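You operate a simulated robot arm through the tools that you are given. There is no shell and no other tool.

The job below is to be done with a simulated robot arm. You get a single attempt, and the scene is never put back.

TASK
Fit white filter element 50 in pot 2 and pump the pot FULL.
Fine: lock it and shut its drain before you pump; leave the black pot lever alone.
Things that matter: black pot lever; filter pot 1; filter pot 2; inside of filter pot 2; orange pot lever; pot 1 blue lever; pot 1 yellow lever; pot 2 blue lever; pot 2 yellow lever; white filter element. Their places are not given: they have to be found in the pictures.

Only the result counts: the job must be done as asked and must still hold three seconds after the hand-in. Knocking over, shifting, dropping, spilling or breaking anything else fails it.

THE ROBOT
A 7-joint arm with a two-finger parallel gripper, fixed in place. Base frame: the origin is on the floor under the middle of its stand, x ahead of it, y to its left, z up. Lengths are in m, angles in degrees, forces in N, time in s.
It reaches about 1.247 m from its shoulder. Its first joint turns from -132.0 to 132.0 degrees. Payload 3.91 kg.
The TCP is the grasp point between the finger pads, 0.03 m short of the fingertips. In the tool frame z runs along the fingers and y along their closing line. Largest opening 0.11 m; finger width 0.02, thickness 0.01; the body of the gripper, 0.048 by 0.112 m, starts 0.055 m behind the TCP.
Orientation is told as [roll, pitch, yaw] about the base's x, y, z axes, in that order, counted from this pose: with the fingers straight down and closing along the base's y, the tool's x points along the base's -x, its y along +y and its z along -z.

THE INTERFACE
- The arm moves only by the tool drive_tool. Its argument "motion" is a list of rows, each a list of 6 numbers: the shift along the tool's x, y, z in m, then the turn, a rotation vector about the tool's x, y, z in degrees. In form: [[dx, dy, dz, wx, wy, wz], ...]. A call has 1 to 20 rows; each row is the pose to reach, as a shift and turn from the pose commanded when the call began, along the tool's axes at that moment. "jaw" is the opening, from 0 (shut) to 1 (fully open), set as the call begins (left out, the last holds). A row lasts 0.2 s, in which the tool goes at most 0.05 m and 8.6 degrees; a call with a longer step from one row to the next is refused whole, and so is a gripper value outside its range. A pose out of reach is approached as far as the arm can. The call stops where the force on the tool passes 90 N (or 10 N more than at its start, if that is more) or the arm is blocked; 0.2 s more then pass. The fingers move at their own pace (about 0.108 m/s each) and stop on an object; they squeeze with about 34 N. The grip force told is the motor's: it shows also when the fingers shut on nothing. Time passes only in rows, and 0.2 s behind the last, so rows that repeat a pose let the fingers close. The reply holds the time, the measured pose of the TCP, the force on the tool along the base axes, the opening and the grip force, in the units named above and with some noise, with the torque about the TCP (base axes, N m) and any sound that the robot's microphone picked up.
- Cameras (640 x 400 px; columns grow to the right, rows downward): "scene" is fixed at [0.4069, 0.6502, 1.5653]; the picture's right is [-0.69, 0.73, 0.00], its down [0.71, 0.68, -0.19] and it looks along [-0.14, -0.13, -0.98] (base axes); focal length 257 px, centre (320, 200). "wrist" rides on the gripper at [0.072, 0.017, -0.103] in the tool frame; the picture's right is [-0.23, 0.97, 0.00], its down [-0.76, -0.18, -0.62] and it looks along [-0.61, -0.14, 0.78] (tool axes); focal length 222 px, centre (320, 200).
- get_image(camera): a new picture of that camera. It takes no simulated time.
- pixel_to_xyz(camera, pixels): for up to 12 pixels [column, row] of the newest picture of that camera ("zoom" is the newest enlarged one), the place [x, y, z] in the base frame of the surface seen there, good to about 0.002 m, but the place of the scene camera against the robot may be out by one fixed shift of up to 0.012 m in any direction. It takes no simulated time.
- enlarge(camera, box): a new picture of the part [left, top, right, bottom] of that camera's present view, enlarged. It takes no simulated time.
- finish_job(): hands the job in; it is judged then, once.

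Unless the task says otherwise, let go and move clear before handing in.

The tools are called as name(argument=value, ...) on one line, values as JSON. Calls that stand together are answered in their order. drive_tool: Moves the arm, as the interface text tells. Its arguments: {"type":"object","properties":{"motion":{"type":"array","items":{"type":"array","items":{"type":"number"}}},"jaw":{"type":"number"}},"required":["motion"]} The other tools are called the same way: get_image (camera) takes a picture; pixel_to_xyz (camera, pixels) gives the place of the surface under pixels of a picture; enlarge (camera, box) takes an enlarged picture of a part of a camera's view; finish_job () hands the job in.

At the start:

```text
t: 0.0
tool_pos: [0.2498, 0.4882, 1.193]
tcp_rot: [0.1, -0.1, 0.0]
ft_force: [0.3, -0.6, -0.3]
wrist_torque: [0.01, 0.0, 0.02]
opening: 0.1101
grip_force: 0.0
```

scene: 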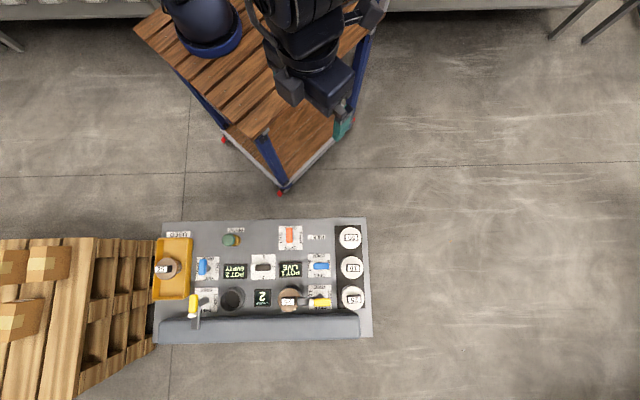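
wrist: 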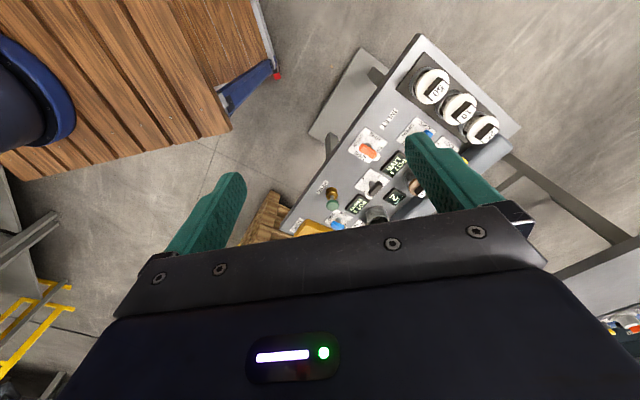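

The scene picture shows a panel at pixels about (155-370, 220-345) with levers, pots, and three white filter elements at right (350,238), (352,268), (352,297). I'll enlarge this to read the labels.

enlarge(camera="scene", box=[150, 215, 270, 345])

enlarge(camera="scene", box=[260, 215, 380, 345])

enlarge(camera="wrist", box=[270, 30, 540, 240])

```text
3.08 times, centred on (210, 280) of scene
```

zoom: 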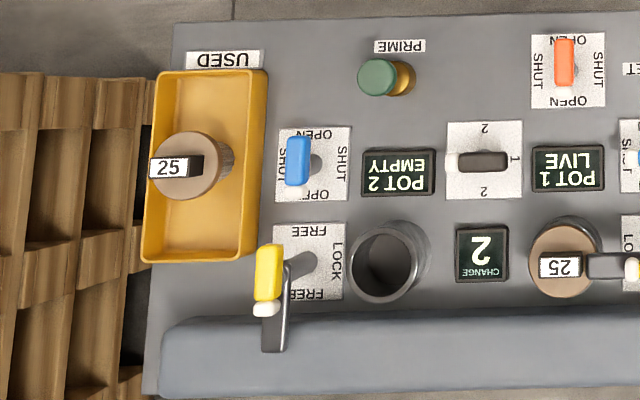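

```text
3.08 times, centred on (320, 280) of scene
```

zoom: 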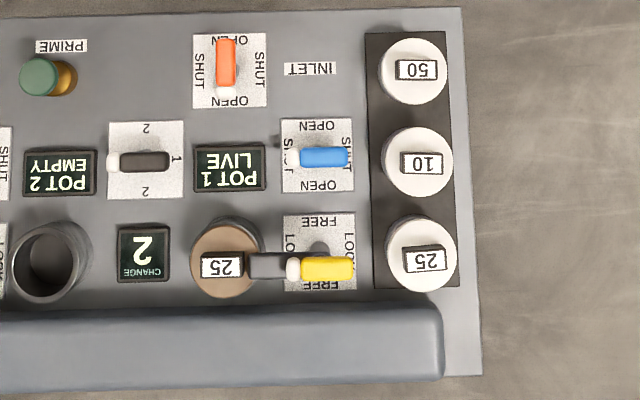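

```text
1.90 times, centred on (405, 135) of wrist
```

zoom: 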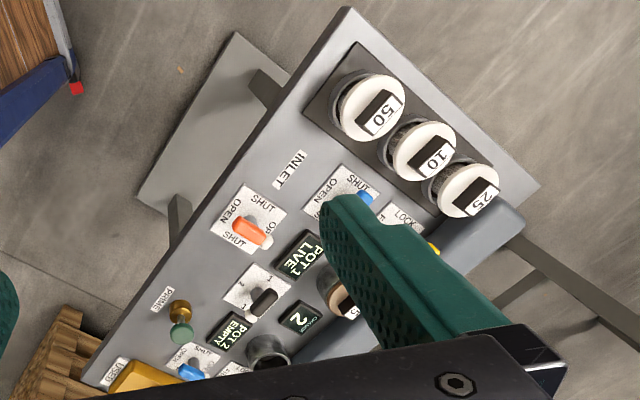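

The zooms show pot 2 lacking an element (open cup near scene pixel (232,299)), its blue drain handle lying along OPEN, its yellow handle along FREE, the white element 50 at (350,238) and the green PRIME knob at (231,240). I'll measure the places of these.

pixel_to_xyz(camera="scene", pixels=[[350, 238], [352, 268], [352, 297], [232, 299], [229, 240], [235, 240], [203, 262], [206, 268], [194, 306], [205, 312], [365, 222], [162, 226]])

pixel_to_xyz(camera="scene", pixels=[[370, 335], [153, 341], [180, 328], [350, 328], [262, 268], [289, 236], [319, 266], [320, 302], [290, 300], [220, 250], [250, 285], [166, 268]])

```text
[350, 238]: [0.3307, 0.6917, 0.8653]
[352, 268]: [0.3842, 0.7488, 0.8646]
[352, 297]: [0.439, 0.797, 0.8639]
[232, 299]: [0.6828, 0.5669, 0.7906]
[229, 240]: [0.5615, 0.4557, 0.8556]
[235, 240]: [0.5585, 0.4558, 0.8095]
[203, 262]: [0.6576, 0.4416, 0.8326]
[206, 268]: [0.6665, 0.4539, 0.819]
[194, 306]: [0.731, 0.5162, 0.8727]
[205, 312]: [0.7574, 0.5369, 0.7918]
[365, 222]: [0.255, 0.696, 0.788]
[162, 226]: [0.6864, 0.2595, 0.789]
```

```text
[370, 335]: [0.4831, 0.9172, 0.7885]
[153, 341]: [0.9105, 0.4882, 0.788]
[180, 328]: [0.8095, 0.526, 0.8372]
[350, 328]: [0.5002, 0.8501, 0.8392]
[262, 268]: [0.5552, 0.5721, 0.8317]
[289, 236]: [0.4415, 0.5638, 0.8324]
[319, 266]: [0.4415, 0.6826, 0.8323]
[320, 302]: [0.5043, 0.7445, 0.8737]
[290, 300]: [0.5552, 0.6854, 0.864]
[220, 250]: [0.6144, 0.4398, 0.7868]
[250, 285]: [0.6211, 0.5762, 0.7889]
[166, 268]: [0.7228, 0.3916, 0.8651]
```

The panel is a flat deck at z≈0.788, turned about 45° in the base frame (picture-right ≈ (-0.70,0.71), picture-down ≈ (0.71,0.70)). I'll move above pot 2 with a 45° yaw for a close look with the wrist camera.

drive_tool(motion=[[-0.037, 0, 0.01, 0, 0, -4.5], [-0.074, 0, 0.02, 0, 0, -9], [-0.111, 0, 0.03, 0, 0, -13.5], [-0.148, 0, 0.04, 0, 0, -18], [-0.185, 0, 0.05, 0, 0, -22.5], [-0.222, 0, 0.06, 0, 0, -27], [-0.259, 0, 0.07, 0, 0, -31.5], [-0.296, 0, 0.08, 0, 0, -36], [-0.333, 0, 0.09, 0, 0, -40.5], [-0.37, 0, 0.1, 0, 0, -45]], jaw=1)

get_image(camera="wrist")

```text
t: 2.2
tool_pos: [0.6193, 0.4887, 1.0913]
tcp_rot: [-0.1, 0.0, 45.1]
ft_force: [-0.2, 0.4, 0.9]
wrist_torque: [0.01, -0.04, 0.0]
opening: 0.11
grip_force: 0.0
```

```text
taken
```

wrist: 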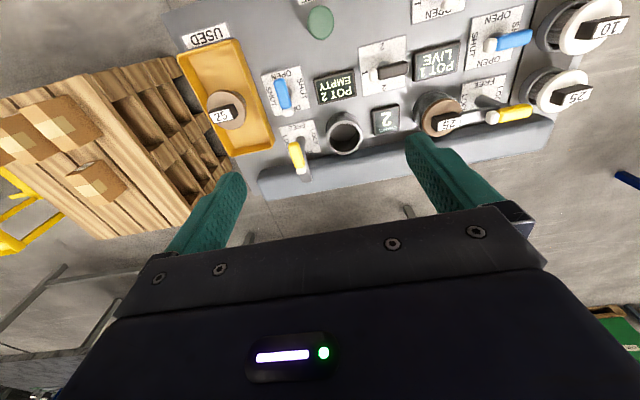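

The wrist picture shows pot 2 at (345,133), its blue lever at (282,92), its yellow lever at (297,157) and the prime knob at (320,22). I'll enlarge these and measure.

enlarge(camera="wrist", box=[240, 0, 420, 190])

pixel_to_xyz(camera="wrist", pixels=[[345, 133], [345, 118], [345, 148], [330, 130], [361, 132], [282, 92], [280, 80], [287, 107], [293, 146], [300, 168], [306, 178], [320, 22]])

```text
2.11 times, centred on (330, 95) of wrist
```

zoom: 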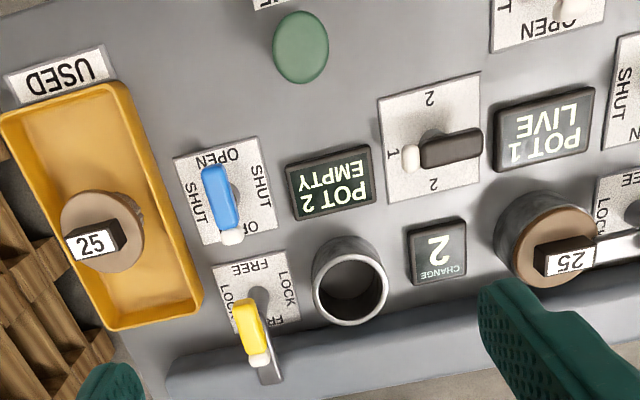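

```text
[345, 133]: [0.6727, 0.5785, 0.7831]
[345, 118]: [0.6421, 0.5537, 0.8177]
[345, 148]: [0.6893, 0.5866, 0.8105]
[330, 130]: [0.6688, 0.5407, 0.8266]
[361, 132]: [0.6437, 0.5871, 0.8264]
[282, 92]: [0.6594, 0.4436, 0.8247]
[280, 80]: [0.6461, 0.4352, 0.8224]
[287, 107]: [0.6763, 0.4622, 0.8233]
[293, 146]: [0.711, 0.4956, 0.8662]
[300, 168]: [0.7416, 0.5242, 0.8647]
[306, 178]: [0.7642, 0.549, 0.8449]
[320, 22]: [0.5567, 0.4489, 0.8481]
```

The offset between the scene and wrist cameras is about (0.005, 0.007, 0.007), so I'll trust the wrist camera. Next I drop above the blue lever of pot 2 for a closer look.

drive_tool(motion=[[0, -0.015, 0.035, 0, 0, 0], [0, -0.029, 0.07, 0, 0, 0], [0, -0.043, 0.105, 0, 0, 0], [0, -0.058, 0.135, 0, 0, 0]], jaw=1)

get_image(camera="wrist")

enlarge(camera="wrist", box=[200, 0, 440, 200])

```text
t: 3.2
tool_pos: [0.6591, 0.4467, 0.9575]
tcp_rot: [0.0, 0.0, 45.0]
ft_force: [0.1, -0.2, 0.3]
wrist_torque: [-0.04, -0.05, 0.01]
opening: 0.1101
grip_force: 0.0
```

```text
taken
```

wrist: 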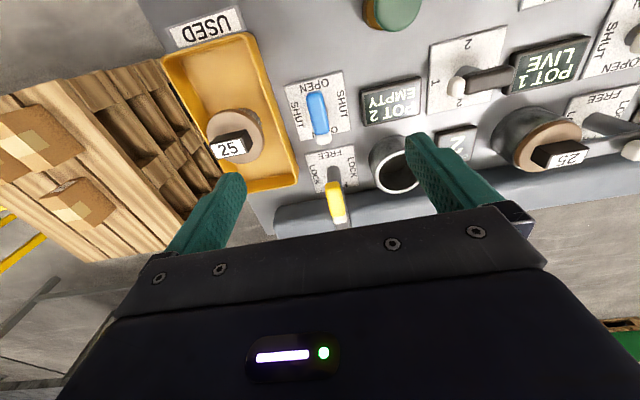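

```text
2.00 times, centred on (320, 100) of wrist
```

zoom: 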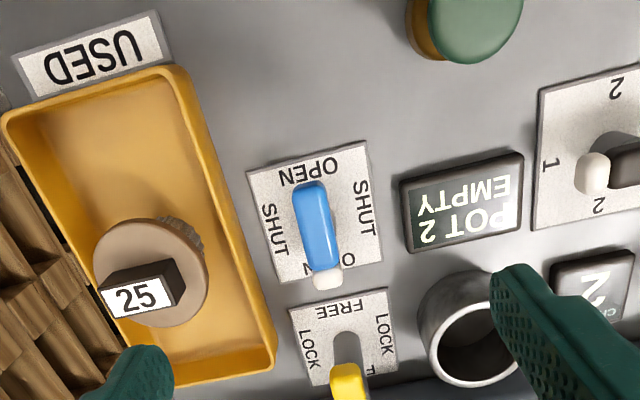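

The blue handle lies centred on its plate along OPEN, spanning zoom (310,183) to (327,285), white tip toward +v. I'll measure the handle and plate corners to find the pivot.

pixel_to_xyz(camera="zoom", pixels=[[308, 185], [327, 282], [302, 230], [335, 225], [318, 230], [250, 176], [365, 145], [284, 280], [379, 259], [326, 272], [312, 192], [296, 250]])

pixel_to_xyz(camera="wrist", pixels=[[335, 187], [337, 205], [340, 216], [329, 200], [345, 200], [395, 155], [395, 180], [374, 160], [390, 145], [398, 192], [310, 155], [349, 147]])

```text
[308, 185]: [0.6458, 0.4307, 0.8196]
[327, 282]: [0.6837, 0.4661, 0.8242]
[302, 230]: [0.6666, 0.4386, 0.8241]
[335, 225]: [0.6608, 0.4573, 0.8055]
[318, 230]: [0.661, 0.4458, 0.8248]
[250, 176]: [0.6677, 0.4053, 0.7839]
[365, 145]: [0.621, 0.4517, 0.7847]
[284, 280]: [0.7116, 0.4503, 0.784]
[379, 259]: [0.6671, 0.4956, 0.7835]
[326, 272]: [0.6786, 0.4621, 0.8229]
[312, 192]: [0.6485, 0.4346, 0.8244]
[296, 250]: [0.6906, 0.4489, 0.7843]
```

```text
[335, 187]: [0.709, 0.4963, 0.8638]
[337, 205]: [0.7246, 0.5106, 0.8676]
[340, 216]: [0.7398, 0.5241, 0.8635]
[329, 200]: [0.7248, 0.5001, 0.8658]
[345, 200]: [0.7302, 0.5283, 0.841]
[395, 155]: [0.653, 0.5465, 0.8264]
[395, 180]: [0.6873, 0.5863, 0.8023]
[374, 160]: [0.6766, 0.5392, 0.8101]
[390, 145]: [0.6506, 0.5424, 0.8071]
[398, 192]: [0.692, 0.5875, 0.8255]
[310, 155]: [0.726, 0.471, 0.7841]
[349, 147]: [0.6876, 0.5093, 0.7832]
```

The blue handle's pivot is at about (0.666, 0.450), with its top at z≈0.825 and its width ≈0.018 along u. I'll narrow the fingers and come down around it, tips staying about 1 cm above the plate.

drive_tool(motion=[[-0.0072, -0.0025, 0.03, 0, 0, 0], [-0.0072, -0.0025, 0.06, 0, 0, 0], [-0.0072, -0.0025, 0.085, 0, 0, 0], [-0.0072, -0.0025, 0.085, 0, 0, 0]], jaw=0.5)

get_image(camera="wrist")

```text
t: 4.2
tool_pos: [0.6659, 0.4502, 0.8723]
tcp_rot: [-0.1, 0.1, 45.1]
ft_force: [0.2, -0.2, 1.1]
wrist_torque: [0.03, 0.01, 0.0]
opening: 0.0551
grip_force: 0.1
```

```text
taken
```

wrist: 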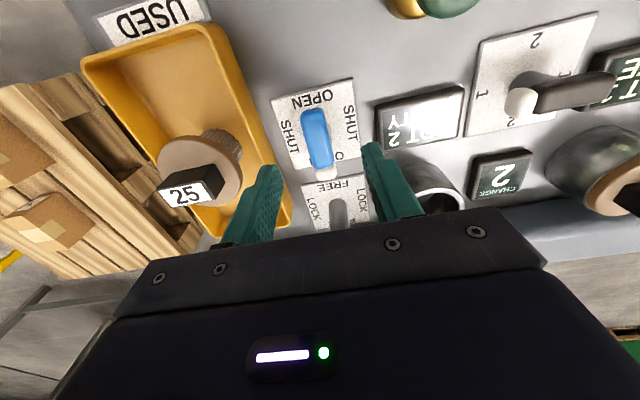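

The fingers straddle the blue handle ((316,138) sits between the fingertips). I'll go down the last 4.5 cm and close.

drive_tool(motion=[[0, 0, 0.02, 0, 0, 0], [0, 0, 0.035, 0, 0, 0], [0, 0, 0.045, 0, 0, 0], [0, 0, 0.045, 0, 0, 0]])

drive_tool(motion=[[0, 0, 0, 0, 0, 0], [0, 0, 0, 0, 0, 0], [0, 0, 0, 0, 0, 0]], jaw=0)

get_image(camera="wrist")

```text
t: 5.2
tool_pos: [0.6661, 0.4508, 0.8279]
tcp_rot: [0.0, 0.0, 45.0]
ft_force: [-0.9, 0.6, -0.3]
wrist_torque: [0.04, 0.0, 0.05]
opening: 0.0548
grip_force: 0.1
```

```text
t: 6.0
tool_pos: [0.6665, 0.4496, 0.8282]
tcp_rot: [0.0, 0.0, 45.0]
ft_force: [5.0, -4.1, -1.7]
wrist_torque: [0.18, -0.09, 0.01]
opening: 0.0196
grip_force: 45.6
```

```text
taken
```

wrist: 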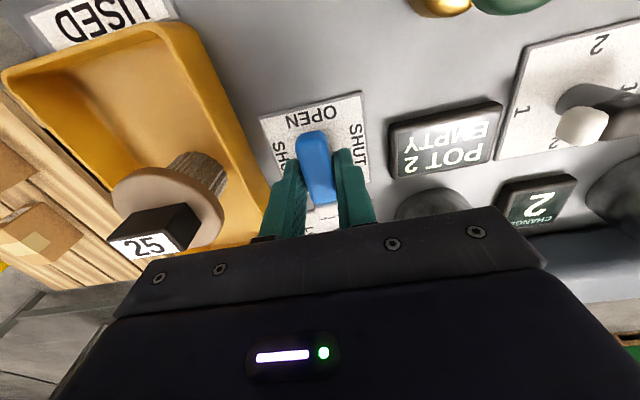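

The handle is gripped (opening 0.0196 m, 45 N). I'll turn it gently toward SHUT by 16° and read the torque.

drive_tool(motion=[[0, 0, 0, 0, 0, 4], [0, 0, 0, 0, 0, 8], [0, 0, 0, 0, 0, 12], [0, 0, 0, 0, 0, 16]])

get_image(camera="wrist")

```text
t: 7.0
tool_pos: [0.6657, 0.4503, 0.8282]
tcp_rot: [0.1, 0.0, 29.0]
ft_force: [1.5, 3.4, -6.9]
wrist_torque: [-0.13, -0.14, 0.02]
opening: 0.0196
grip_force: 45.1
```

```text
taken
```

wrist: 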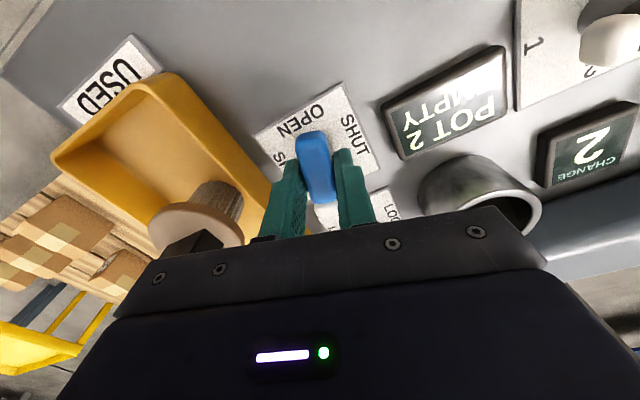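

The handle turned freely with the gripper (torque about 0.02 N m). I'll continue to the full 90°.

drive_tool(motion=[[0, 0, 0, 0, 0, 6], [0, 0, 0, 0, 0, 12], [0, 0, 0, 0, 0, 18], [0, 0, 0, 0, 0, 24], [0, 0, 0, 0, 0, 30], [0, 0, 0, 0, 0, 36], [0, 0, 0, 0, 0, 42], [0, 0, 0, 0, 0, 48], [0, 0, 0, 0, 0, 54], [0, 0, 0, 0, 0, 60], [0, 0, 0, 0, 0, 66], [0, 0, 0, 0, 0, 70], [0, 0, 0, 0, 0, 74]])

get_image(camera="wrist")

```text
t: 9.8
tool_pos: [0.6664, 0.4493, 0.8275]
tcp_rot: [-0.1, 0.0, -44.9]
ft_force: [-15.5, 17.7, -17.0]
wrist_torque: [0.56, 0.22, -0.05]
opening: 0.0194
grip_force: 44.8
```

```text
taken
```

wrist: 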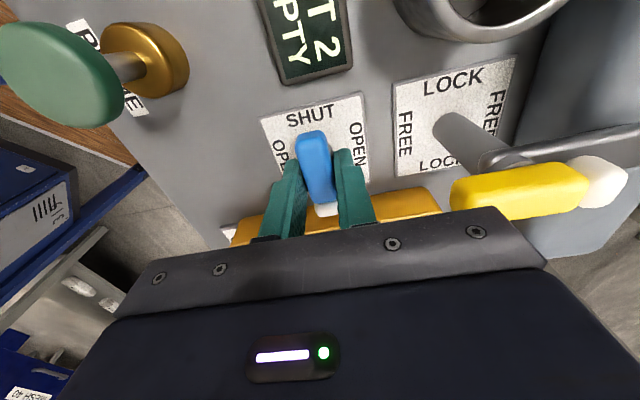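

The blue handle now points to SHUT (white tip toward -u) at wrist pixel (316,165), with the yaw at -45°. I'll let go and lift.

drive_tool(motion=[[0, 0, 0, 0, 0, 0], [0, 0, 0, 0, 0, 0]], jaw=0.4)

drive_tool(motion=[[0, 0, -0.03, 0, 0, 0], [0, 0, -0.06, 0, 0, 0], [0, 0, -0.1, 0, 0, 0], [0, 0, -0.14, 0, 0, 0], [0, 0, -0.17, 0, 0, 0]])

get_image(camera="wrist")

enlarge(camera="wrist", box=[160, 0, 640, 200])

```text
t: 10.4
tool_pos: [0.6671, 0.448, 0.8291]
tcp_rot: [-0.1, 0.0, -45.1]
ft_force: [0.3, 0.5, -0.5]
wrist_torque: [-0.01, 0.02, -0.01]
opening: 0.0441
grip_force: 0.0
```

```text
t: 11.6
tool_pos: [0.6651, 0.4484, 0.9987]
tcp_rot: [-0.1, 0.0, -44.9]
ft_force: [-0.4, 0.1, -0.2]
wrist_torque: [-0.02, 0.01, 0.03]
opening: 0.0441
grip_force: 0.1
```

```text
taken
```

wrist: 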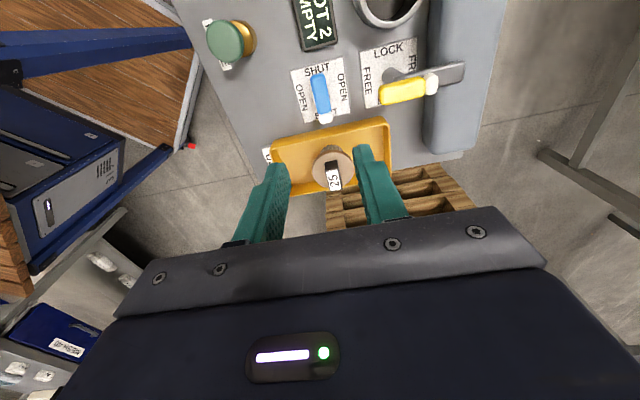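

```text
1.33 times, centred on (400, 100) of wrist
```

zoom: 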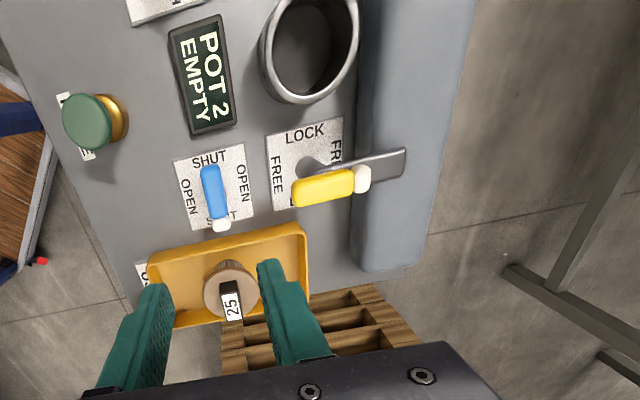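

The blue drain handle now reads SHUT and is clear. Next I go over pot 1 to see how a locked element and its bar sit.

drive_tool(motion=[[0.042, 0.01, 0, 0, 0, 0], [0.084, 0.02, 0, 0, 0, 0], [0.126, 0.03, 0, 0, 0, 0], [0.168, 0.04, 0, 0, 0, 0], [0.21, 0.05, 0, 0, 0, 0], [0.245, 0.06, 0, 0, 0, 0]], jaw=1)

get_image(camera="wrist")

enlarge(camera="wrist", box=[200, 0, 480, 220])

```text
t: 13.0
tool_pos: [0.5384, 0.6649, 0.9985]
tcp_rot: [0.2, -0.1, -45.0]
ft_force: [0.9, -1.0, -0.9]
wrist_torque: [0.02, 0.04, 0.03]
opening: 0.1099
grip_force: 0.0
```

```text
taken
```

wrist: 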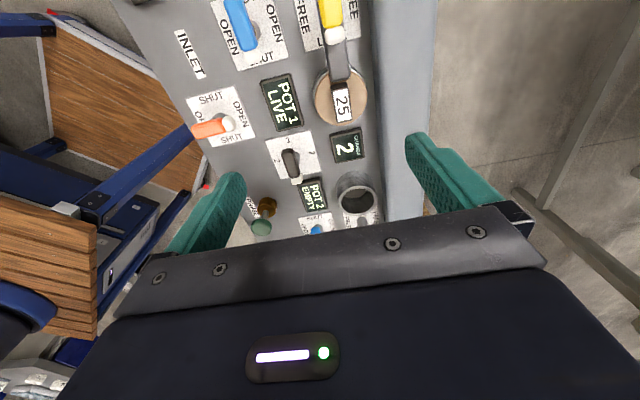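

```text
1.82 times, centred on (340, 110) of wrist
```

zoom: 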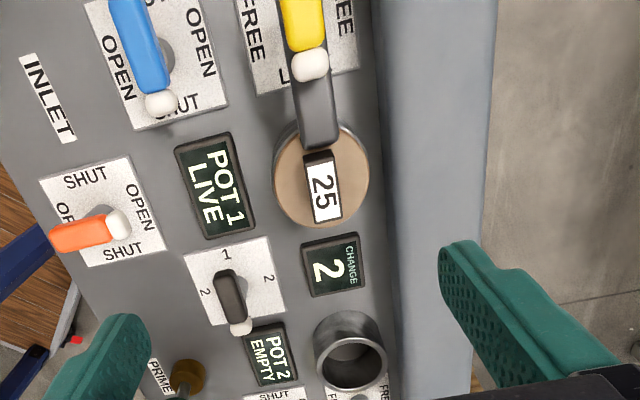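

In pot 1 the locking bar covers the near edge of the cap and ends just at the block's end (zoom (320,145)). I'll measure cap, block, bar, and pot 2's rim.

pixel_to_xyz(camera="zoom", pixels=[[322, 200], [318, 160], [290, 180], [355, 180], [322, 225], [318, 125], [318, 140], [310, 65], [322, 152], [303, 130], [336, 130], [300, 30]])

pixel_to_xyz(camera="zoom", pixels=[[350, 312], [350, 338], [318, 358], [384, 352], [350, 390], [350, 365], [325, 340], [376, 336], [322, 375], [381, 372], [308, 200], [338, 200]])

```text
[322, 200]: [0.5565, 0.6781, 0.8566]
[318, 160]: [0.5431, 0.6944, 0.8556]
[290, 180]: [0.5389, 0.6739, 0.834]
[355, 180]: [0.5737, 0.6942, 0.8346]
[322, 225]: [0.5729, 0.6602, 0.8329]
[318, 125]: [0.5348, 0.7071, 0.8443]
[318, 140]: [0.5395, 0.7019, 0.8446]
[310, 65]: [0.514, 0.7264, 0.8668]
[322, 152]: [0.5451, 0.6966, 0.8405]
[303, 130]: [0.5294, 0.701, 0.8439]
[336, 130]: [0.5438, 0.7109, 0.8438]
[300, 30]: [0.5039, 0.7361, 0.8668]
```

```text
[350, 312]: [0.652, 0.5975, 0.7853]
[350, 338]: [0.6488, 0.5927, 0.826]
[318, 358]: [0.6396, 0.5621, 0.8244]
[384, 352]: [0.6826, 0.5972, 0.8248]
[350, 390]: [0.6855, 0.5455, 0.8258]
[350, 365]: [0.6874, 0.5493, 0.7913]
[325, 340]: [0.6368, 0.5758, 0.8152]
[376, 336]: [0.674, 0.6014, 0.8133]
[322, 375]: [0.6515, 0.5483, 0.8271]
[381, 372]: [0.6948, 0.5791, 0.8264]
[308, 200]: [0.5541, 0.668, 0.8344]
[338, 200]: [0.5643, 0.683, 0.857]
```

Cap top z≈0.834, block top ≈0.857, bar top ≈0.844, and pot 2's centre comes to about (0.6686, 0.571). Now I move over element 50 in the rack.

drive_tool(motion=[[0.0329, -0.0273, 0, 0, 0, 0], [0.0658, -0.0546, 0, 0, 0, 0], [0.0987, -0.0819, 0, 0, 0, 0], [0.1316, -0.1092, 0, 0, 0, 0], [0.1644, -0.1364, 0, 0, 0, 0], [0.1644, -0.1364, 0.02, 0, 0, 0]], jaw=1)

get_image(camera="wrist")

enlarge(camera="wrist", box=[200, 0, 440, 200])

```text
t: 14.4
tool_pos: [0.3241, 0.6862, 0.979]
tcp_rot: [0.1, 0.1, -44.9]
ft_force: [-0.4, -0.7, 0.9]
wrist_torque: [0.03, 0.02, -0.02]
opening: 0.1099
grip_force: 0.1
```

```text
taken
```

wrist: 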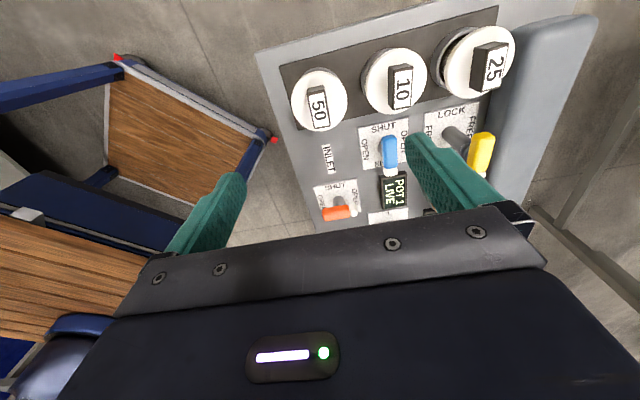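

```text
2.00 times, centred on (320, 100) of wrist
```

zoom: 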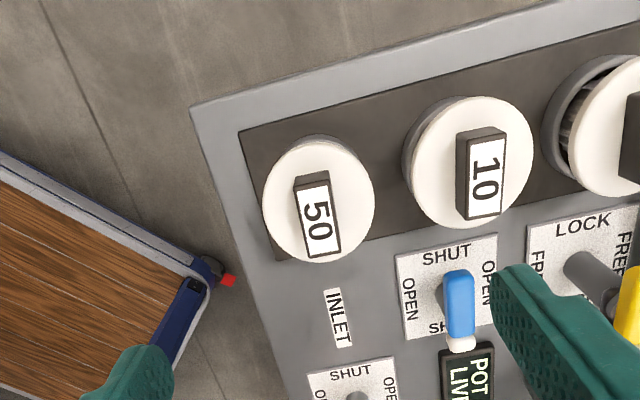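

Element 50 is under the gripper at zoom (318,210), its block lying along u. I'll measure the block corners and cap edge.

pixel_to_xyz(camera="zoom", pixels=[[297, 194], [328, 186], [310, 255], [338, 246], [318, 218], [318, 140], [268, 205], [372, 190], [320, 260], [320, 160], [285, 230], [355, 220]])

pixel_to_xyz(camera="zoom", pixels=[[300, 198], [326, 190], [311, 250], [335, 244], [264, 210], [374, 200], [300, 260], [345, 255], [290, 150], [350, 150], [405, 170], [412, 150]])

```text
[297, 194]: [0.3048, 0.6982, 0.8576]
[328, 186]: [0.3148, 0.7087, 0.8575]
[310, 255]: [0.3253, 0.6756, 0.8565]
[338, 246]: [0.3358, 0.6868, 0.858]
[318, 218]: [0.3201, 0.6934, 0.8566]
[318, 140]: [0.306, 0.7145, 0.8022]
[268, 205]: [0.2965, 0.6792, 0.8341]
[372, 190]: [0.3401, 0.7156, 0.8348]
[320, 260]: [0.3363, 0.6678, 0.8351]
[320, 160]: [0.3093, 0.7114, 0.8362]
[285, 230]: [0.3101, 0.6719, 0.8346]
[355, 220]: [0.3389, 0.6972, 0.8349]
```

```text
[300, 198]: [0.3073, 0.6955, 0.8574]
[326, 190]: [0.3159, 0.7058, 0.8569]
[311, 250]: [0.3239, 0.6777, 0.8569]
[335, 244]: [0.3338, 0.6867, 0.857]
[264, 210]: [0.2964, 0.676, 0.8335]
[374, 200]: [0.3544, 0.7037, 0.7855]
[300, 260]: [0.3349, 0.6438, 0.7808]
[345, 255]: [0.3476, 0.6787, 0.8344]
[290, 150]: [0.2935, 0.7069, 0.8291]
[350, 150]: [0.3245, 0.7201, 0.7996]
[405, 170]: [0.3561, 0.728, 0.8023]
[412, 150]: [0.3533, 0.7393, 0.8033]
```

The block is centred at (0.3202, 0.6923), top z 0.857, about 0.017 × 0.034; the cap top is 0.8345. I'll centre on it and come down part-way with a narrower jaw.

drive_tool(motion=[[0.0071, 0.0016, 0.03, 0, 0, 0], [0.0071, 0.0016, 0.06, 0, 0, 0], [0.0071, 0.0016, 0.08, 0, 0, 0], [0.0071, 0.0016, 0.08, 0, 0, 0]], jaw=0.45)

get_image(camera="wrist")

pixel_to_xyz(camera="wrist", pixels=[[320, 150], [310, 150], [330, 150], [320, 135], [320, 165]])

```text
t: 15.4
tool_pos: [0.321, 0.69, 0.8975]
tcp_rot: [0.1, 0.0, -45.0]
ft_force: [0.3, 0.1, 0.4]
wrist_torque: [0.01, -0.02, 0.01]
opening: 0.0495
grip_force: 0.1
```

```text
taken
```

wrist: 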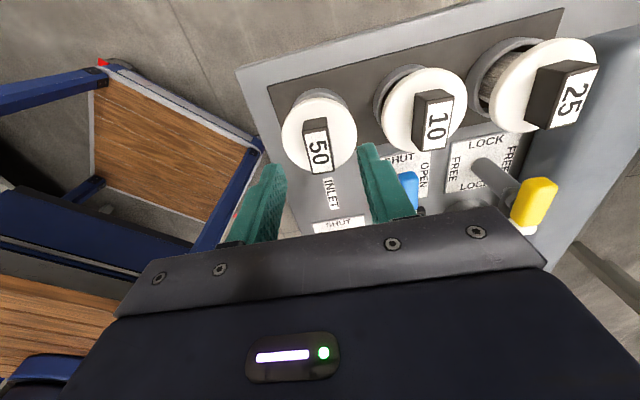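

```text
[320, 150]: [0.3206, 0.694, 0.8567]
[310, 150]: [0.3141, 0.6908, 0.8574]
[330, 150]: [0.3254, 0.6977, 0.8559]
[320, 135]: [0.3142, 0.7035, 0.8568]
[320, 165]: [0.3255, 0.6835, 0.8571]
```

The block sits between the fingers at (318,148). I'll lower to z≈0.867 (tips just above the cap) and close on it.

drive_tool(motion=[[0.001, 0, 0.015, 0, 0, 0], [0.001, 0, 0.03, 0, 0, 0], [0.001, 0, 0.03, 0, 0, 0]])

drive_tool(motion=[[0, 0, 0, 0, 0, 0], [0, 0, 0, 0, 0, 0], [0, 0, 0, 0, 0, 0]], jaw=0)

get_image(camera="wrist")

```text
t: 16.2
tool_pos: [0.3204, 0.6907, 0.868]
tcp_rot: [0.0, 0.0, -45.0]
ft_force: [0.0, -1.2, -0.2]
wrist_torque: [0.0, -0.02, 0.0]
opening: 0.0493
grip_force: 0.1
```

```text
t: 17.0
tool_pos: [0.3205, 0.6907, 0.8669]
tcp_rot: [0.0, -0.1, -45.0]
ft_force: [-0.8, -0.3, -1.1]
wrist_torque: [0.03, 0.03, -0.02]
opening: 0.0168
grip_force: 34.6
```

```text
taken
```

wrist: 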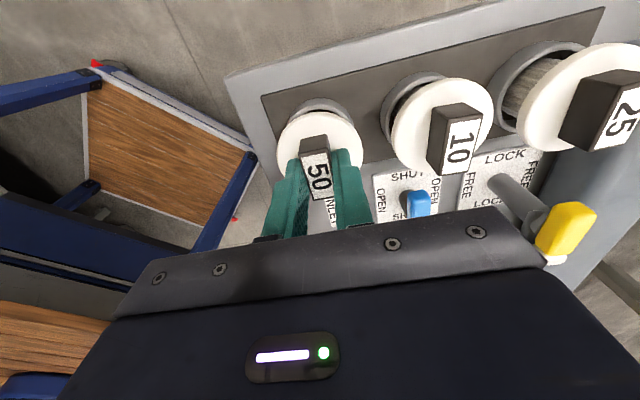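

The block is gripped (0.0168 m, 34.6 N). I'll lift straight up and check.

drive_tool(motion=[[0, 0, -0.01, 0, 0, 0], [0, 0, -0.025, 0, 0, 0], [0, 0, -0.045, 0, 0, 0], [0, 0, -0.07, 0, 0, 0], [0, 0, -0.1, 0, 0, 0], [0, 0, -0.13, 0, 0, 0]])

get_image(camera="wrist")

get_image(camera="scene")

```text
t: 18.4
tool_pos: [0.3199, 0.6918, 1.0009]
tcp_rot: [0.0, 0.0, -45.0]
ft_force: [0.6, 0.7, -1.7]
wrist_torque: [0.01, 0.0, 0.01]
opening: 0.0173
grip_force: 33.8
```

```text
taken
```

wrist: 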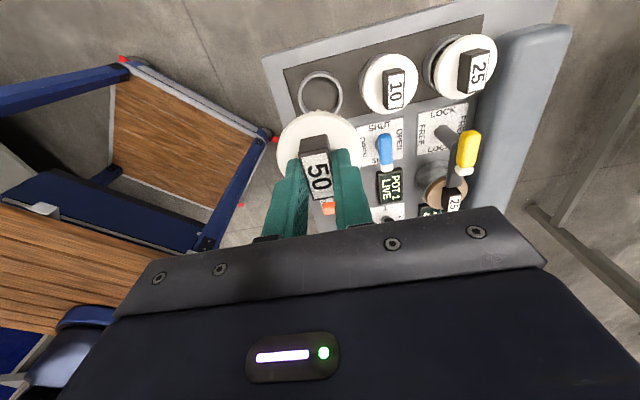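

```text
taken
```

scene: 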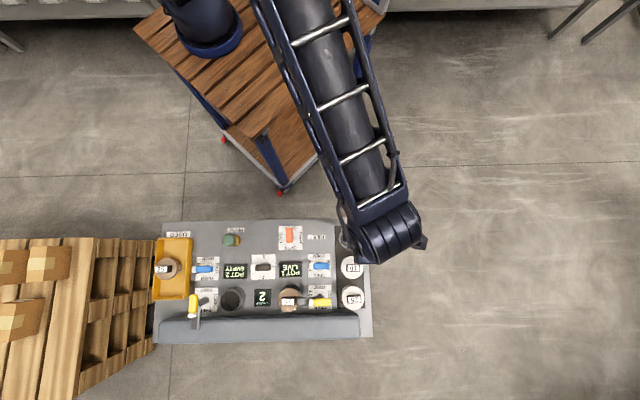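

Element 50 is held clear and the rack ring is empty at (320,95). I'll carry it high over pot 2 and measure the rim from straight above.

drive_tool(motion=[[-0.0332, 0.0161, -0.01, 0, 0, 0], [-0.0664, 0.0322, -0.02, 0, 0, 0], [-0.0996, 0.0483, -0.03, 0, 0, 0], [-0.1328, 0.0644, -0.04, 0, 0, 0], [-0.166, 0.0806, -0.05, 0, 0, 0], [-0.1992, 0.0967, -0.06, 0, 0, 0], [-0.2324, 0.1128, -0.07, 0, 0, 0], [-0.2656, 0.1289, -0.08, 0, 0, 0], [-0.2988, 0.145, -0.09, 0, 0, 0], [-0.332, 0.1611, -0.1, 0, 0, 0], [-0.332, 0.1611, -0.1, 0, 0, 0]])

get_image(camera="wrist")

enlarge(camera="wrist", box=[260, 20, 400, 140])

```text
t: 20.8
tool_pos: [0.6665, 0.5726, 1.0987]
tcp_rot: [0.0, 0.0, -45.0]
ft_force: [0.6, 0.0, -1.0]
wrist_torque: [-0.02, 0.0, -0.03]
opening: 0.0169
grip_force: 33.7
```

```text
taken
```

wrist: 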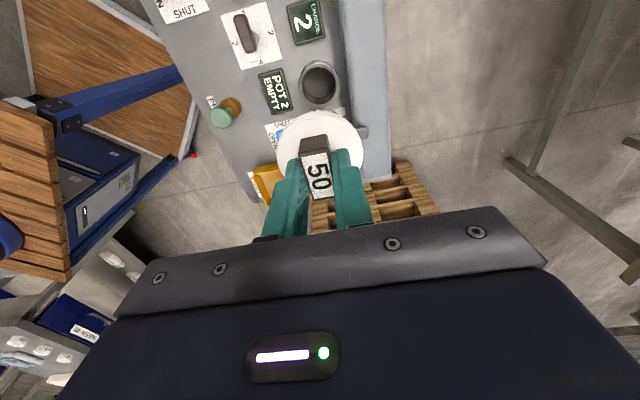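

```text
3.33 times, centred on (330, 80) of wrist
```

zoom: 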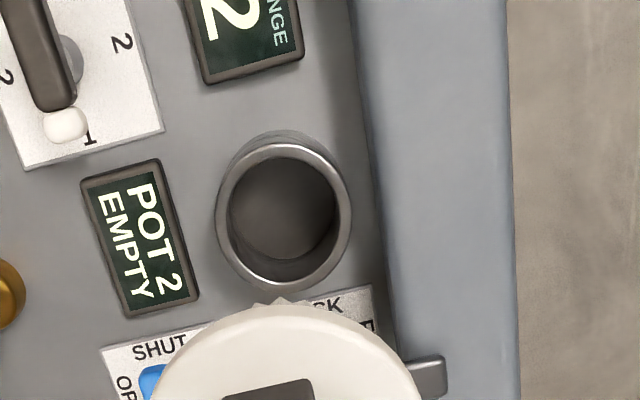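

Pot 2's rim is clearly visible at zoom (284,217). I'll sample points round the rim ring to fit the centre.

pixel_to_xyz(camera="zoom", pixels=[[222, 218], [345, 217], [284, 150], [284, 286], [240, 165], [329, 167], [238, 267], [331, 265], [226, 190], [342, 190], [258, 155], [310, 155]])

pixel_to_xyz(camera="zoom", pixels=[[232, 218], [335, 217], [284, 160], [284, 278], [284, 220], [284, 190], [280, 250], [223, 240], [346, 240], [258, 280], [312, 279], [284, 210]])

```text
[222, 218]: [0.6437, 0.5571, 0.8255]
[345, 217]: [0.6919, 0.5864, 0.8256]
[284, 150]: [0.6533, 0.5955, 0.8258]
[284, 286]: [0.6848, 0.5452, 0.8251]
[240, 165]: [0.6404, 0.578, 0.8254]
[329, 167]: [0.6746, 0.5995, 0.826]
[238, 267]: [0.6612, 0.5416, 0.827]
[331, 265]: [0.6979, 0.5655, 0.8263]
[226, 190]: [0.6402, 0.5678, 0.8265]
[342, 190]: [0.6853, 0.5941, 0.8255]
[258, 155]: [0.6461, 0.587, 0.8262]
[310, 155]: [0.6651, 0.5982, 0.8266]
```

```text
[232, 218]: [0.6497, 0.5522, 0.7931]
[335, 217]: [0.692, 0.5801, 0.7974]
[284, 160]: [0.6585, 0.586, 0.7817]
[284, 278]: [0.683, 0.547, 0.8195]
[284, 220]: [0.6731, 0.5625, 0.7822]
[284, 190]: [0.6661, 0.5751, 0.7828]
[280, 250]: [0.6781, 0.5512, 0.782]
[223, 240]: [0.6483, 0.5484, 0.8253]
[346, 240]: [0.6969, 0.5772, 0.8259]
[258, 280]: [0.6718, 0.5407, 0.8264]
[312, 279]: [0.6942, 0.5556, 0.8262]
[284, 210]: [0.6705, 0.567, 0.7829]
```

The rim fit gives pot 2's centre at (0.6685, 0.5711), rim top z 0.826, floor 0.782. Now I'll measure the held element in the same picture to find its offset from the pot.

enlarge(camera="wrist", box=[260, 95, 380, 215])

drive_tool(motion=[[0, 0, 0, 0, 0, 0], [0, 0, 0, 0, 0, 0]])

drive_tool(motion=[[0, 0, 0, 0, 0, 0]])

drive_tool(motion=[[0, 0, 0, 0, 0, 0]])

drive_tool(motion=[[0, 0, 0, 0, 0, 0]])

```text
3.33 times, centred on (320, 155) of wrist
```

zoom: 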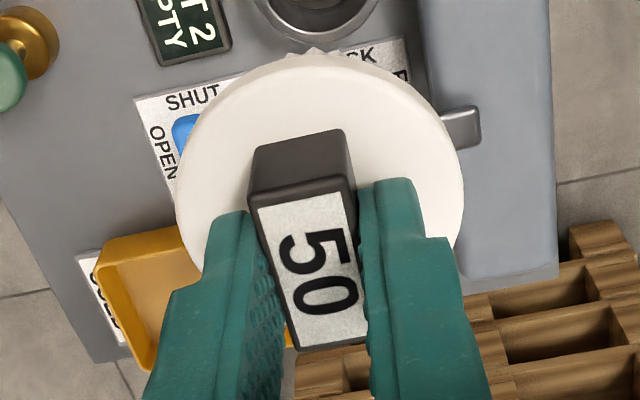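

```text
t: 21.4
tool_pos: [0.6677, 0.5736, 1.0975]
tcp_rot: [0.1, -0.1, -44.9]
ft_force: [0.0, 0.5, -0.5]
wrist_torque: [0.01, 0.0, -0.01]
opening: 0.0172
grip_force: 34.0
```

```text
t: 21.8
tool_pos: [0.6674, 0.5705, 1.098]
tcp_rot: [-0.1, 0.0, -45.0]
ft_force: [-0.1, -0.2, -1.3]
wrist_torque: [0.01, -0.02, 0.03]
opening: 0.0172
grip_force: 34.3
```

```text
t: 22.2
tool_pos: [0.6679, 0.5717, 1.0981]
tcp_rot: [0.0, 0.0, -44.9]
ft_force: [-0.7, -0.2, -0.5]
wrist_torque: [-0.03, 0.01, 0.0]
opening: 0.0169
grip_force: 34.2
```

```text
t: 22.6
tool_pos: [0.668, 0.5721, 1.0979]
tcp_rot: [0.0, 0.0, -45.1]
ft_force: [0.4, 0.2, -0.6]
wrist_torque: [-0.01, -0.02, 0.04]
opening: 0.0169
grip_force: 33.8
```

The mean TCP reading is (0.6675, 0.5721), about 1.4 mm off in u. I'll sample the held cap's edge and block in the zoom to get the element's own centre.

pixel_to_xyz(camera="zoom", pixels=[[180, 190], [460, 180], [320, 62], [200, 125], [437, 115], [255, 78], [385, 75], [183, 220], [458, 215], [320, 75], [230, 95], [410, 92]])

pixel_to_xyz(camera="zoom", pixels=[[258, 205], [350, 192], [298, 345], [365, 330], [310, 270], [253, 150], [340, 135], [300, 205], [325, 340]])

```text
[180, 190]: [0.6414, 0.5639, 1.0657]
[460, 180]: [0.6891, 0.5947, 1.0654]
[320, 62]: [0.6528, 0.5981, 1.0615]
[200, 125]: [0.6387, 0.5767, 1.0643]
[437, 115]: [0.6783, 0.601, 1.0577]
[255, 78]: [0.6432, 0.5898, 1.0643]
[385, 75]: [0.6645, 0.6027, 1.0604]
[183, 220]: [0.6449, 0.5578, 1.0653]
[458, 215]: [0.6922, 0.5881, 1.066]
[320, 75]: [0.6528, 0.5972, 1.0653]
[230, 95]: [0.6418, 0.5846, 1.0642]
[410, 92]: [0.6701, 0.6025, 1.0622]
```

```text
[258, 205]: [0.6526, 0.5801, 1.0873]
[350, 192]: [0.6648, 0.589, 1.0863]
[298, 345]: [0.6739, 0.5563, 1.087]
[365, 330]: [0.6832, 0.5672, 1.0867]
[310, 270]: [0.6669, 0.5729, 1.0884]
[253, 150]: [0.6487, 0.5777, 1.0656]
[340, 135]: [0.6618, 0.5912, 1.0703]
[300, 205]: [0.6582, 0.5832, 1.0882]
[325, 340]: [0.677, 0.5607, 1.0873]
```

The held element's centre is about 1 mm from the pot axis in u and v, so I'll shift by (-0.0012, -0.0007) and lower to just above the rim.

drive_tool(motion=[[-0.0012, -0.0007, 0.035, 0, 0, 0], [-0.0012, -0.0007, 0.07, 0, 0, 0], [-0.0012, -0.0007, 0.105, 0, 0, 0], [-0.0012, -0.0007, 0.14, 0, 0, 0], [-0.0012, -0.0007, 0.165, 0, 0, 0], [-0.0012, -0.0007, 0.175, 0, 0, 0], [-0.0012, -0.0007, 0.175, 0, 0, 0]])

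get_image(camera="wrist")

enlarge(camera="wrist", box=[250, 60, 400, 200])

enlarge(camera="scene", box=[180, 250, 280, 345])

```text
t: 24.2
tool_pos: [0.668, 0.5698, 0.9233]
tcp_rot: [0.0, 0.0, -45.0]
ft_force: [-0.2, 0.6, -1.1]
wrist_torque: [0.01, -0.03, -0.04]
opening: 0.0171
grip_force: 34.1
```

```text
taken
```

wrist: 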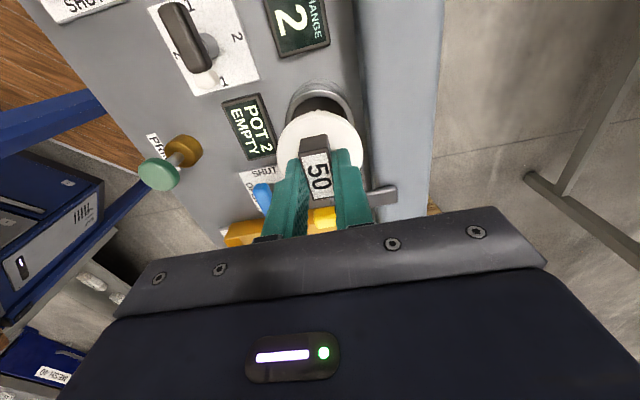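

```text
2.86 times, centred on (325, 130) of wrist
```

zoom: 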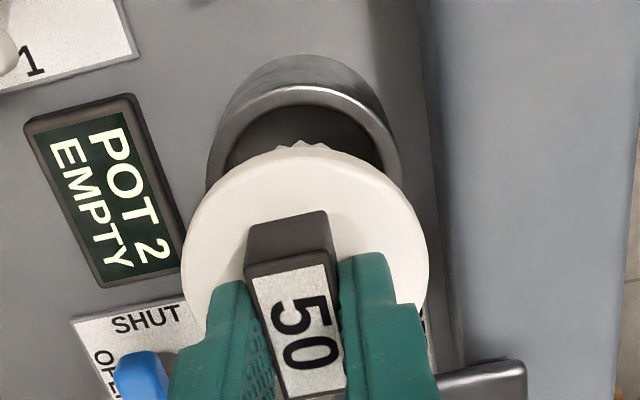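

```text
4.21 times, centred on (230, 298) of scene
```

zoom: 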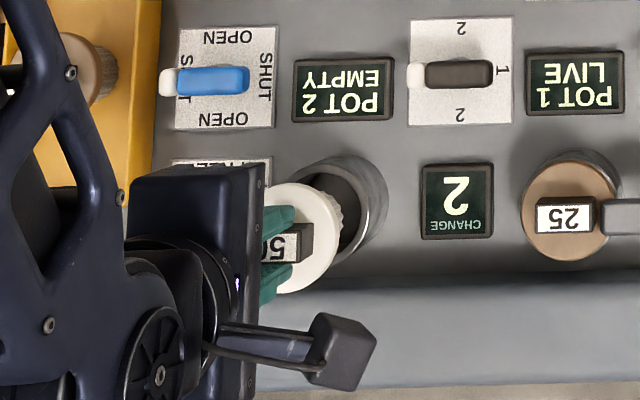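

The element hangs over the pot mouth, body just above the rim. I'll lower it slowly into the pot and watch the force.

drive_tool(motion=[[0, 0, 0.007, 0, 0, 0], [0, 0, 0.014, 0, 0, 0], [0, 0, 0.021, 0, 0, 0], [0, 0, 0.028, 0, 0, 0]])

enlarge(camera="wrist", box=[250, 60, 400, 200])

```text
t: 25.2
tool_pos: [0.6681, 0.5685, 0.8947]
tcp_rot: [0.0, 0.0, -45.0]
ft_force: [-0.3, 0.3, 0.1]
wrist_torque: [-0.02, 0.0, -0.01]
opening: 0.0171
grip_force: 34.0
```

```text
2.86 times, centred on (325, 130) of wrist
```

zoom: 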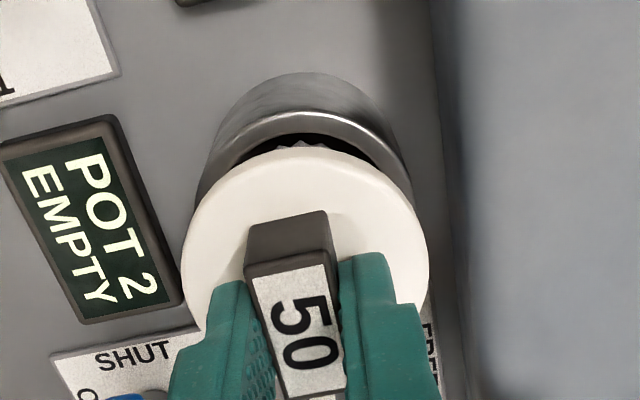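

The body has entered the pot without any contact force. I'll continue down to the seat (TCP about 0.868).

drive_tool(motion=[[0, 0, 0.006, 0, 0, 0], [0, 0, 0.012, 0, 0, 0], [0, 0, 0.018, 0, 0, 0], [0, 0, 0.022, 0, 0, 0], [0, 0, 0.025, 0, 0, 0], [0, 0, 0.027, 0, 0, 0], [0, 0, 0.027, 0, 0, 0]])

enlarge(camera="wrist", box=[250, 60, 400, 200])

```text
t: 26.8
tool_pos: [0.6669, 0.5695, 0.8676]
tcp_rot: [0.0, 0.0, -45.0]
ft_force: [0.1, -0.3, -1.1]
wrist_torque: [-0.01, -0.03, -0.02]
opening: 0.0171
grip_force: 34.2
```

```text
2.86 times, centred on (325, 130) of wrist
```

zoom: 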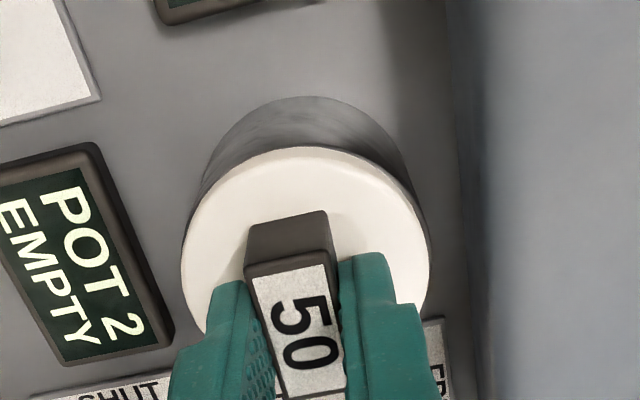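

The cap is almost flush with the rim but no contact force shows yet. I'll creep down in 1 mm steps for contact.

drive_tool(motion=[[0, 0, 0.001, 0, 0, 0], [0, 0, 0.001, 0, 0, 0]])

drive_tool(motion=[[0, 0, 0.001, 0, 0, 0], [0, 0, 0.001, 0, 0, 0]])

```text
t: 27.4
tool_pos: [0.6677, 0.5702, 0.8672]
tcp_rot: [0.0, 0.0, -45.0]
ft_force: [-0.2, -0.1, -0.6]
wrist_torque: [0.01, 0.02, 0.0]
opening: 0.0171
grip_force: 34.0
```

```text
t: 28.0
tool_pos: [0.667, 0.5699, 0.8661]
tcp_rot: [0.0, 0.0, -45.1]
ft_force: [0.2, 1.8, 2.8]
wrist_torque: [-0.08, -0.07, 0.01]
opening: 0.0174
grip_force: 34.1
```

A contact force of +2.8 N appears at z≈0.866, so the cap is on the rim. I'll press 1 mm more to check that it is seated, then open.

drive_tool(motion=[[0, 0, 0.001, 0, 0, 0], [0, 0, 0.001, 0, 0, 0]])

drive_tool(motion=[[0, 0, 0, 0, 0, 0], [0, 0, 0, 0, 0, 0], [0, 0, 0, 0, 0, 0]], jaw=0.45)

drive_tool(motion=[[0, 0, -0.015, 0, 0, 0], [0, 0, -0.035, 0, 0, 0], [0, 0, -0.07, 0, 0, 0], [0, 0, -0.11, 0, 0, 0], [0, 0, -0.14, 0, 0, 0]])

get_image(camera="wrist")

enlarge(camera="wrist", box=[200, 0, 480, 220])

```text
t: 28.6
tool_pos: [0.6666, 0.5703, 0.8656]
tcp_rot: [0.1, 0.1, -45.0]
ft_force: [-2.9, -3.1, 17.3]
wrist_torque: [-0.21, 0.01, -0.05]
opening: 0.0172
grip_force: 34.3
```

```text
t: 29.4
tool_pos: [0.6684, 0.57, 0.8645]
tcp_rot: [0.0, 0.1, -45.1]
ft_force: [-0.5, -0.5, 0.1]
wrist_torque: [0.03, 0.0, 0.0]
opening: 0.0494
grip_force: 0.1
```

```text
t: 30.6
tool_pos: [0.6661, 0.5681, 1.0057]
tcp_rot: [0.0, 0.0, -45.0]
ft_force: [0.9, 0.4, 0.0]
wrist_torque: [0.02, 0.05, -0.06]
opening: 0.0498
grip_force: 0.1
```

```text
taken
```

wrist: 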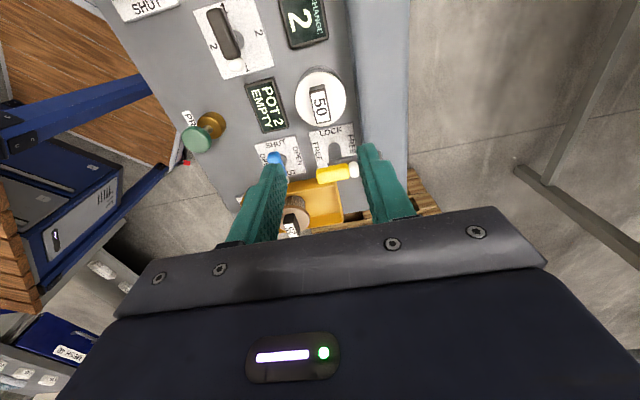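

```text
1.82 times, centred on (340, 110) of wrist
```

zoom: 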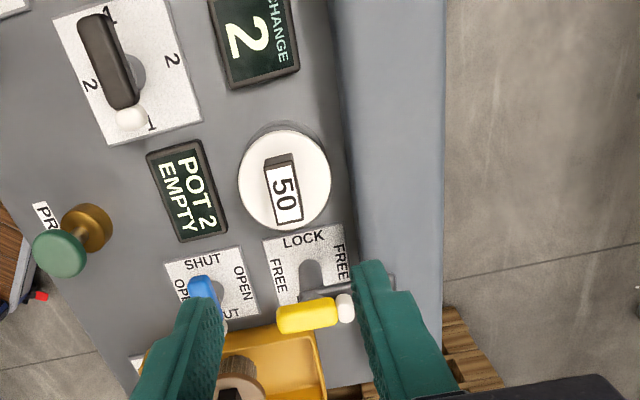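

Element 50 sits flush in pot 2 (zoom (285,180)), block along u. Next I move over the yellow lever and turn the gripper to yaw -135° so that it can be swung +90° to LOCK.

drive_tool(motion=[[-0.028, 0.001, 0, 0, 0, 0], [-0.056, 0.001, 0, 0, 0, 0], [-0.0828, 0.0017, 0, 0, 0, 0], [-0.0828, 0.0017, 0, 0, 0, 7.5], [-0.0828, 0.0017, 0, 0, 0, 15], [-0.0828, 0.0017, 0, 0, 0, 22.5], [-0.0828, 0.0017, 0, 0, 0, 30], [-0.0828, 0.0017, 0, 0, 0, 37.5], [-0.0828, 0.0017, 0, 0, 0, 45], [-0.0828, 0.0017, 0, 0, 0, 52.5], [-0.0828, 0.0017, 0, 0, 0, 60], [-0.0828, 0.0017, 0, 0, 0, 67.5], [-0.0828, 0.0017, 0, 0, 0, 75], [-0.0828, 0.0017, 0, 0, 0, 82.5], [-0.0828, 0.0017, 0, 0, 0, 90], [-0.0828, 0.0017, 0, 0, 0, 90]], jaw=0.7)

get_image(camera="wrist")

enlarge(camera="wrist", box=[200, 0, 440, 200])

```text
t: 34.0
tool_pos: [0.7275, 0.5114, 1.0058]
tcp_rot: [0.0, -0.1, -135.2]
ft_force: [0.3, -0.3, 0.1]
wrist_torque: [-0.01, -0.03, 0.0]
opening: 0.0769
grip_force: 0.1
```

```text
taken
```

wrist: 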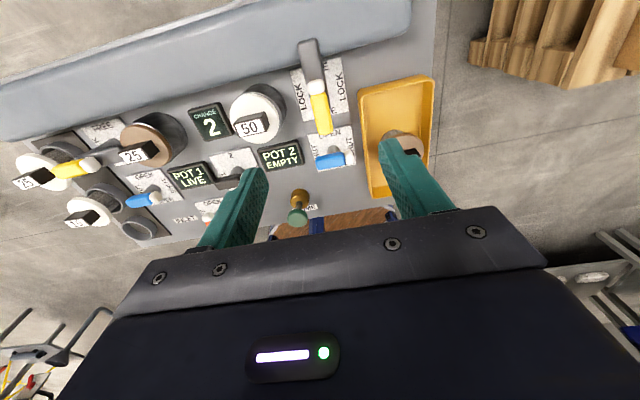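

```text
2.00 times, centred on (320, 100) of wrist
```

zoom: 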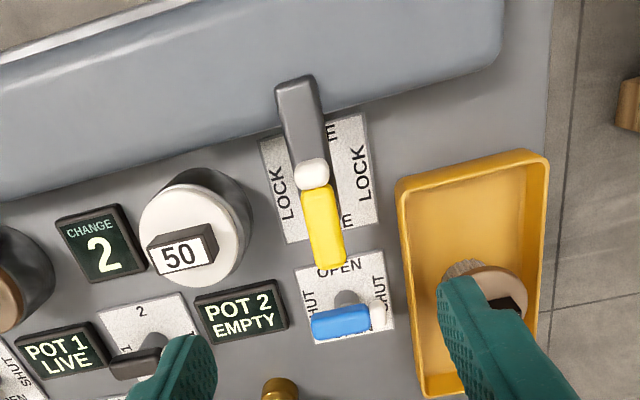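

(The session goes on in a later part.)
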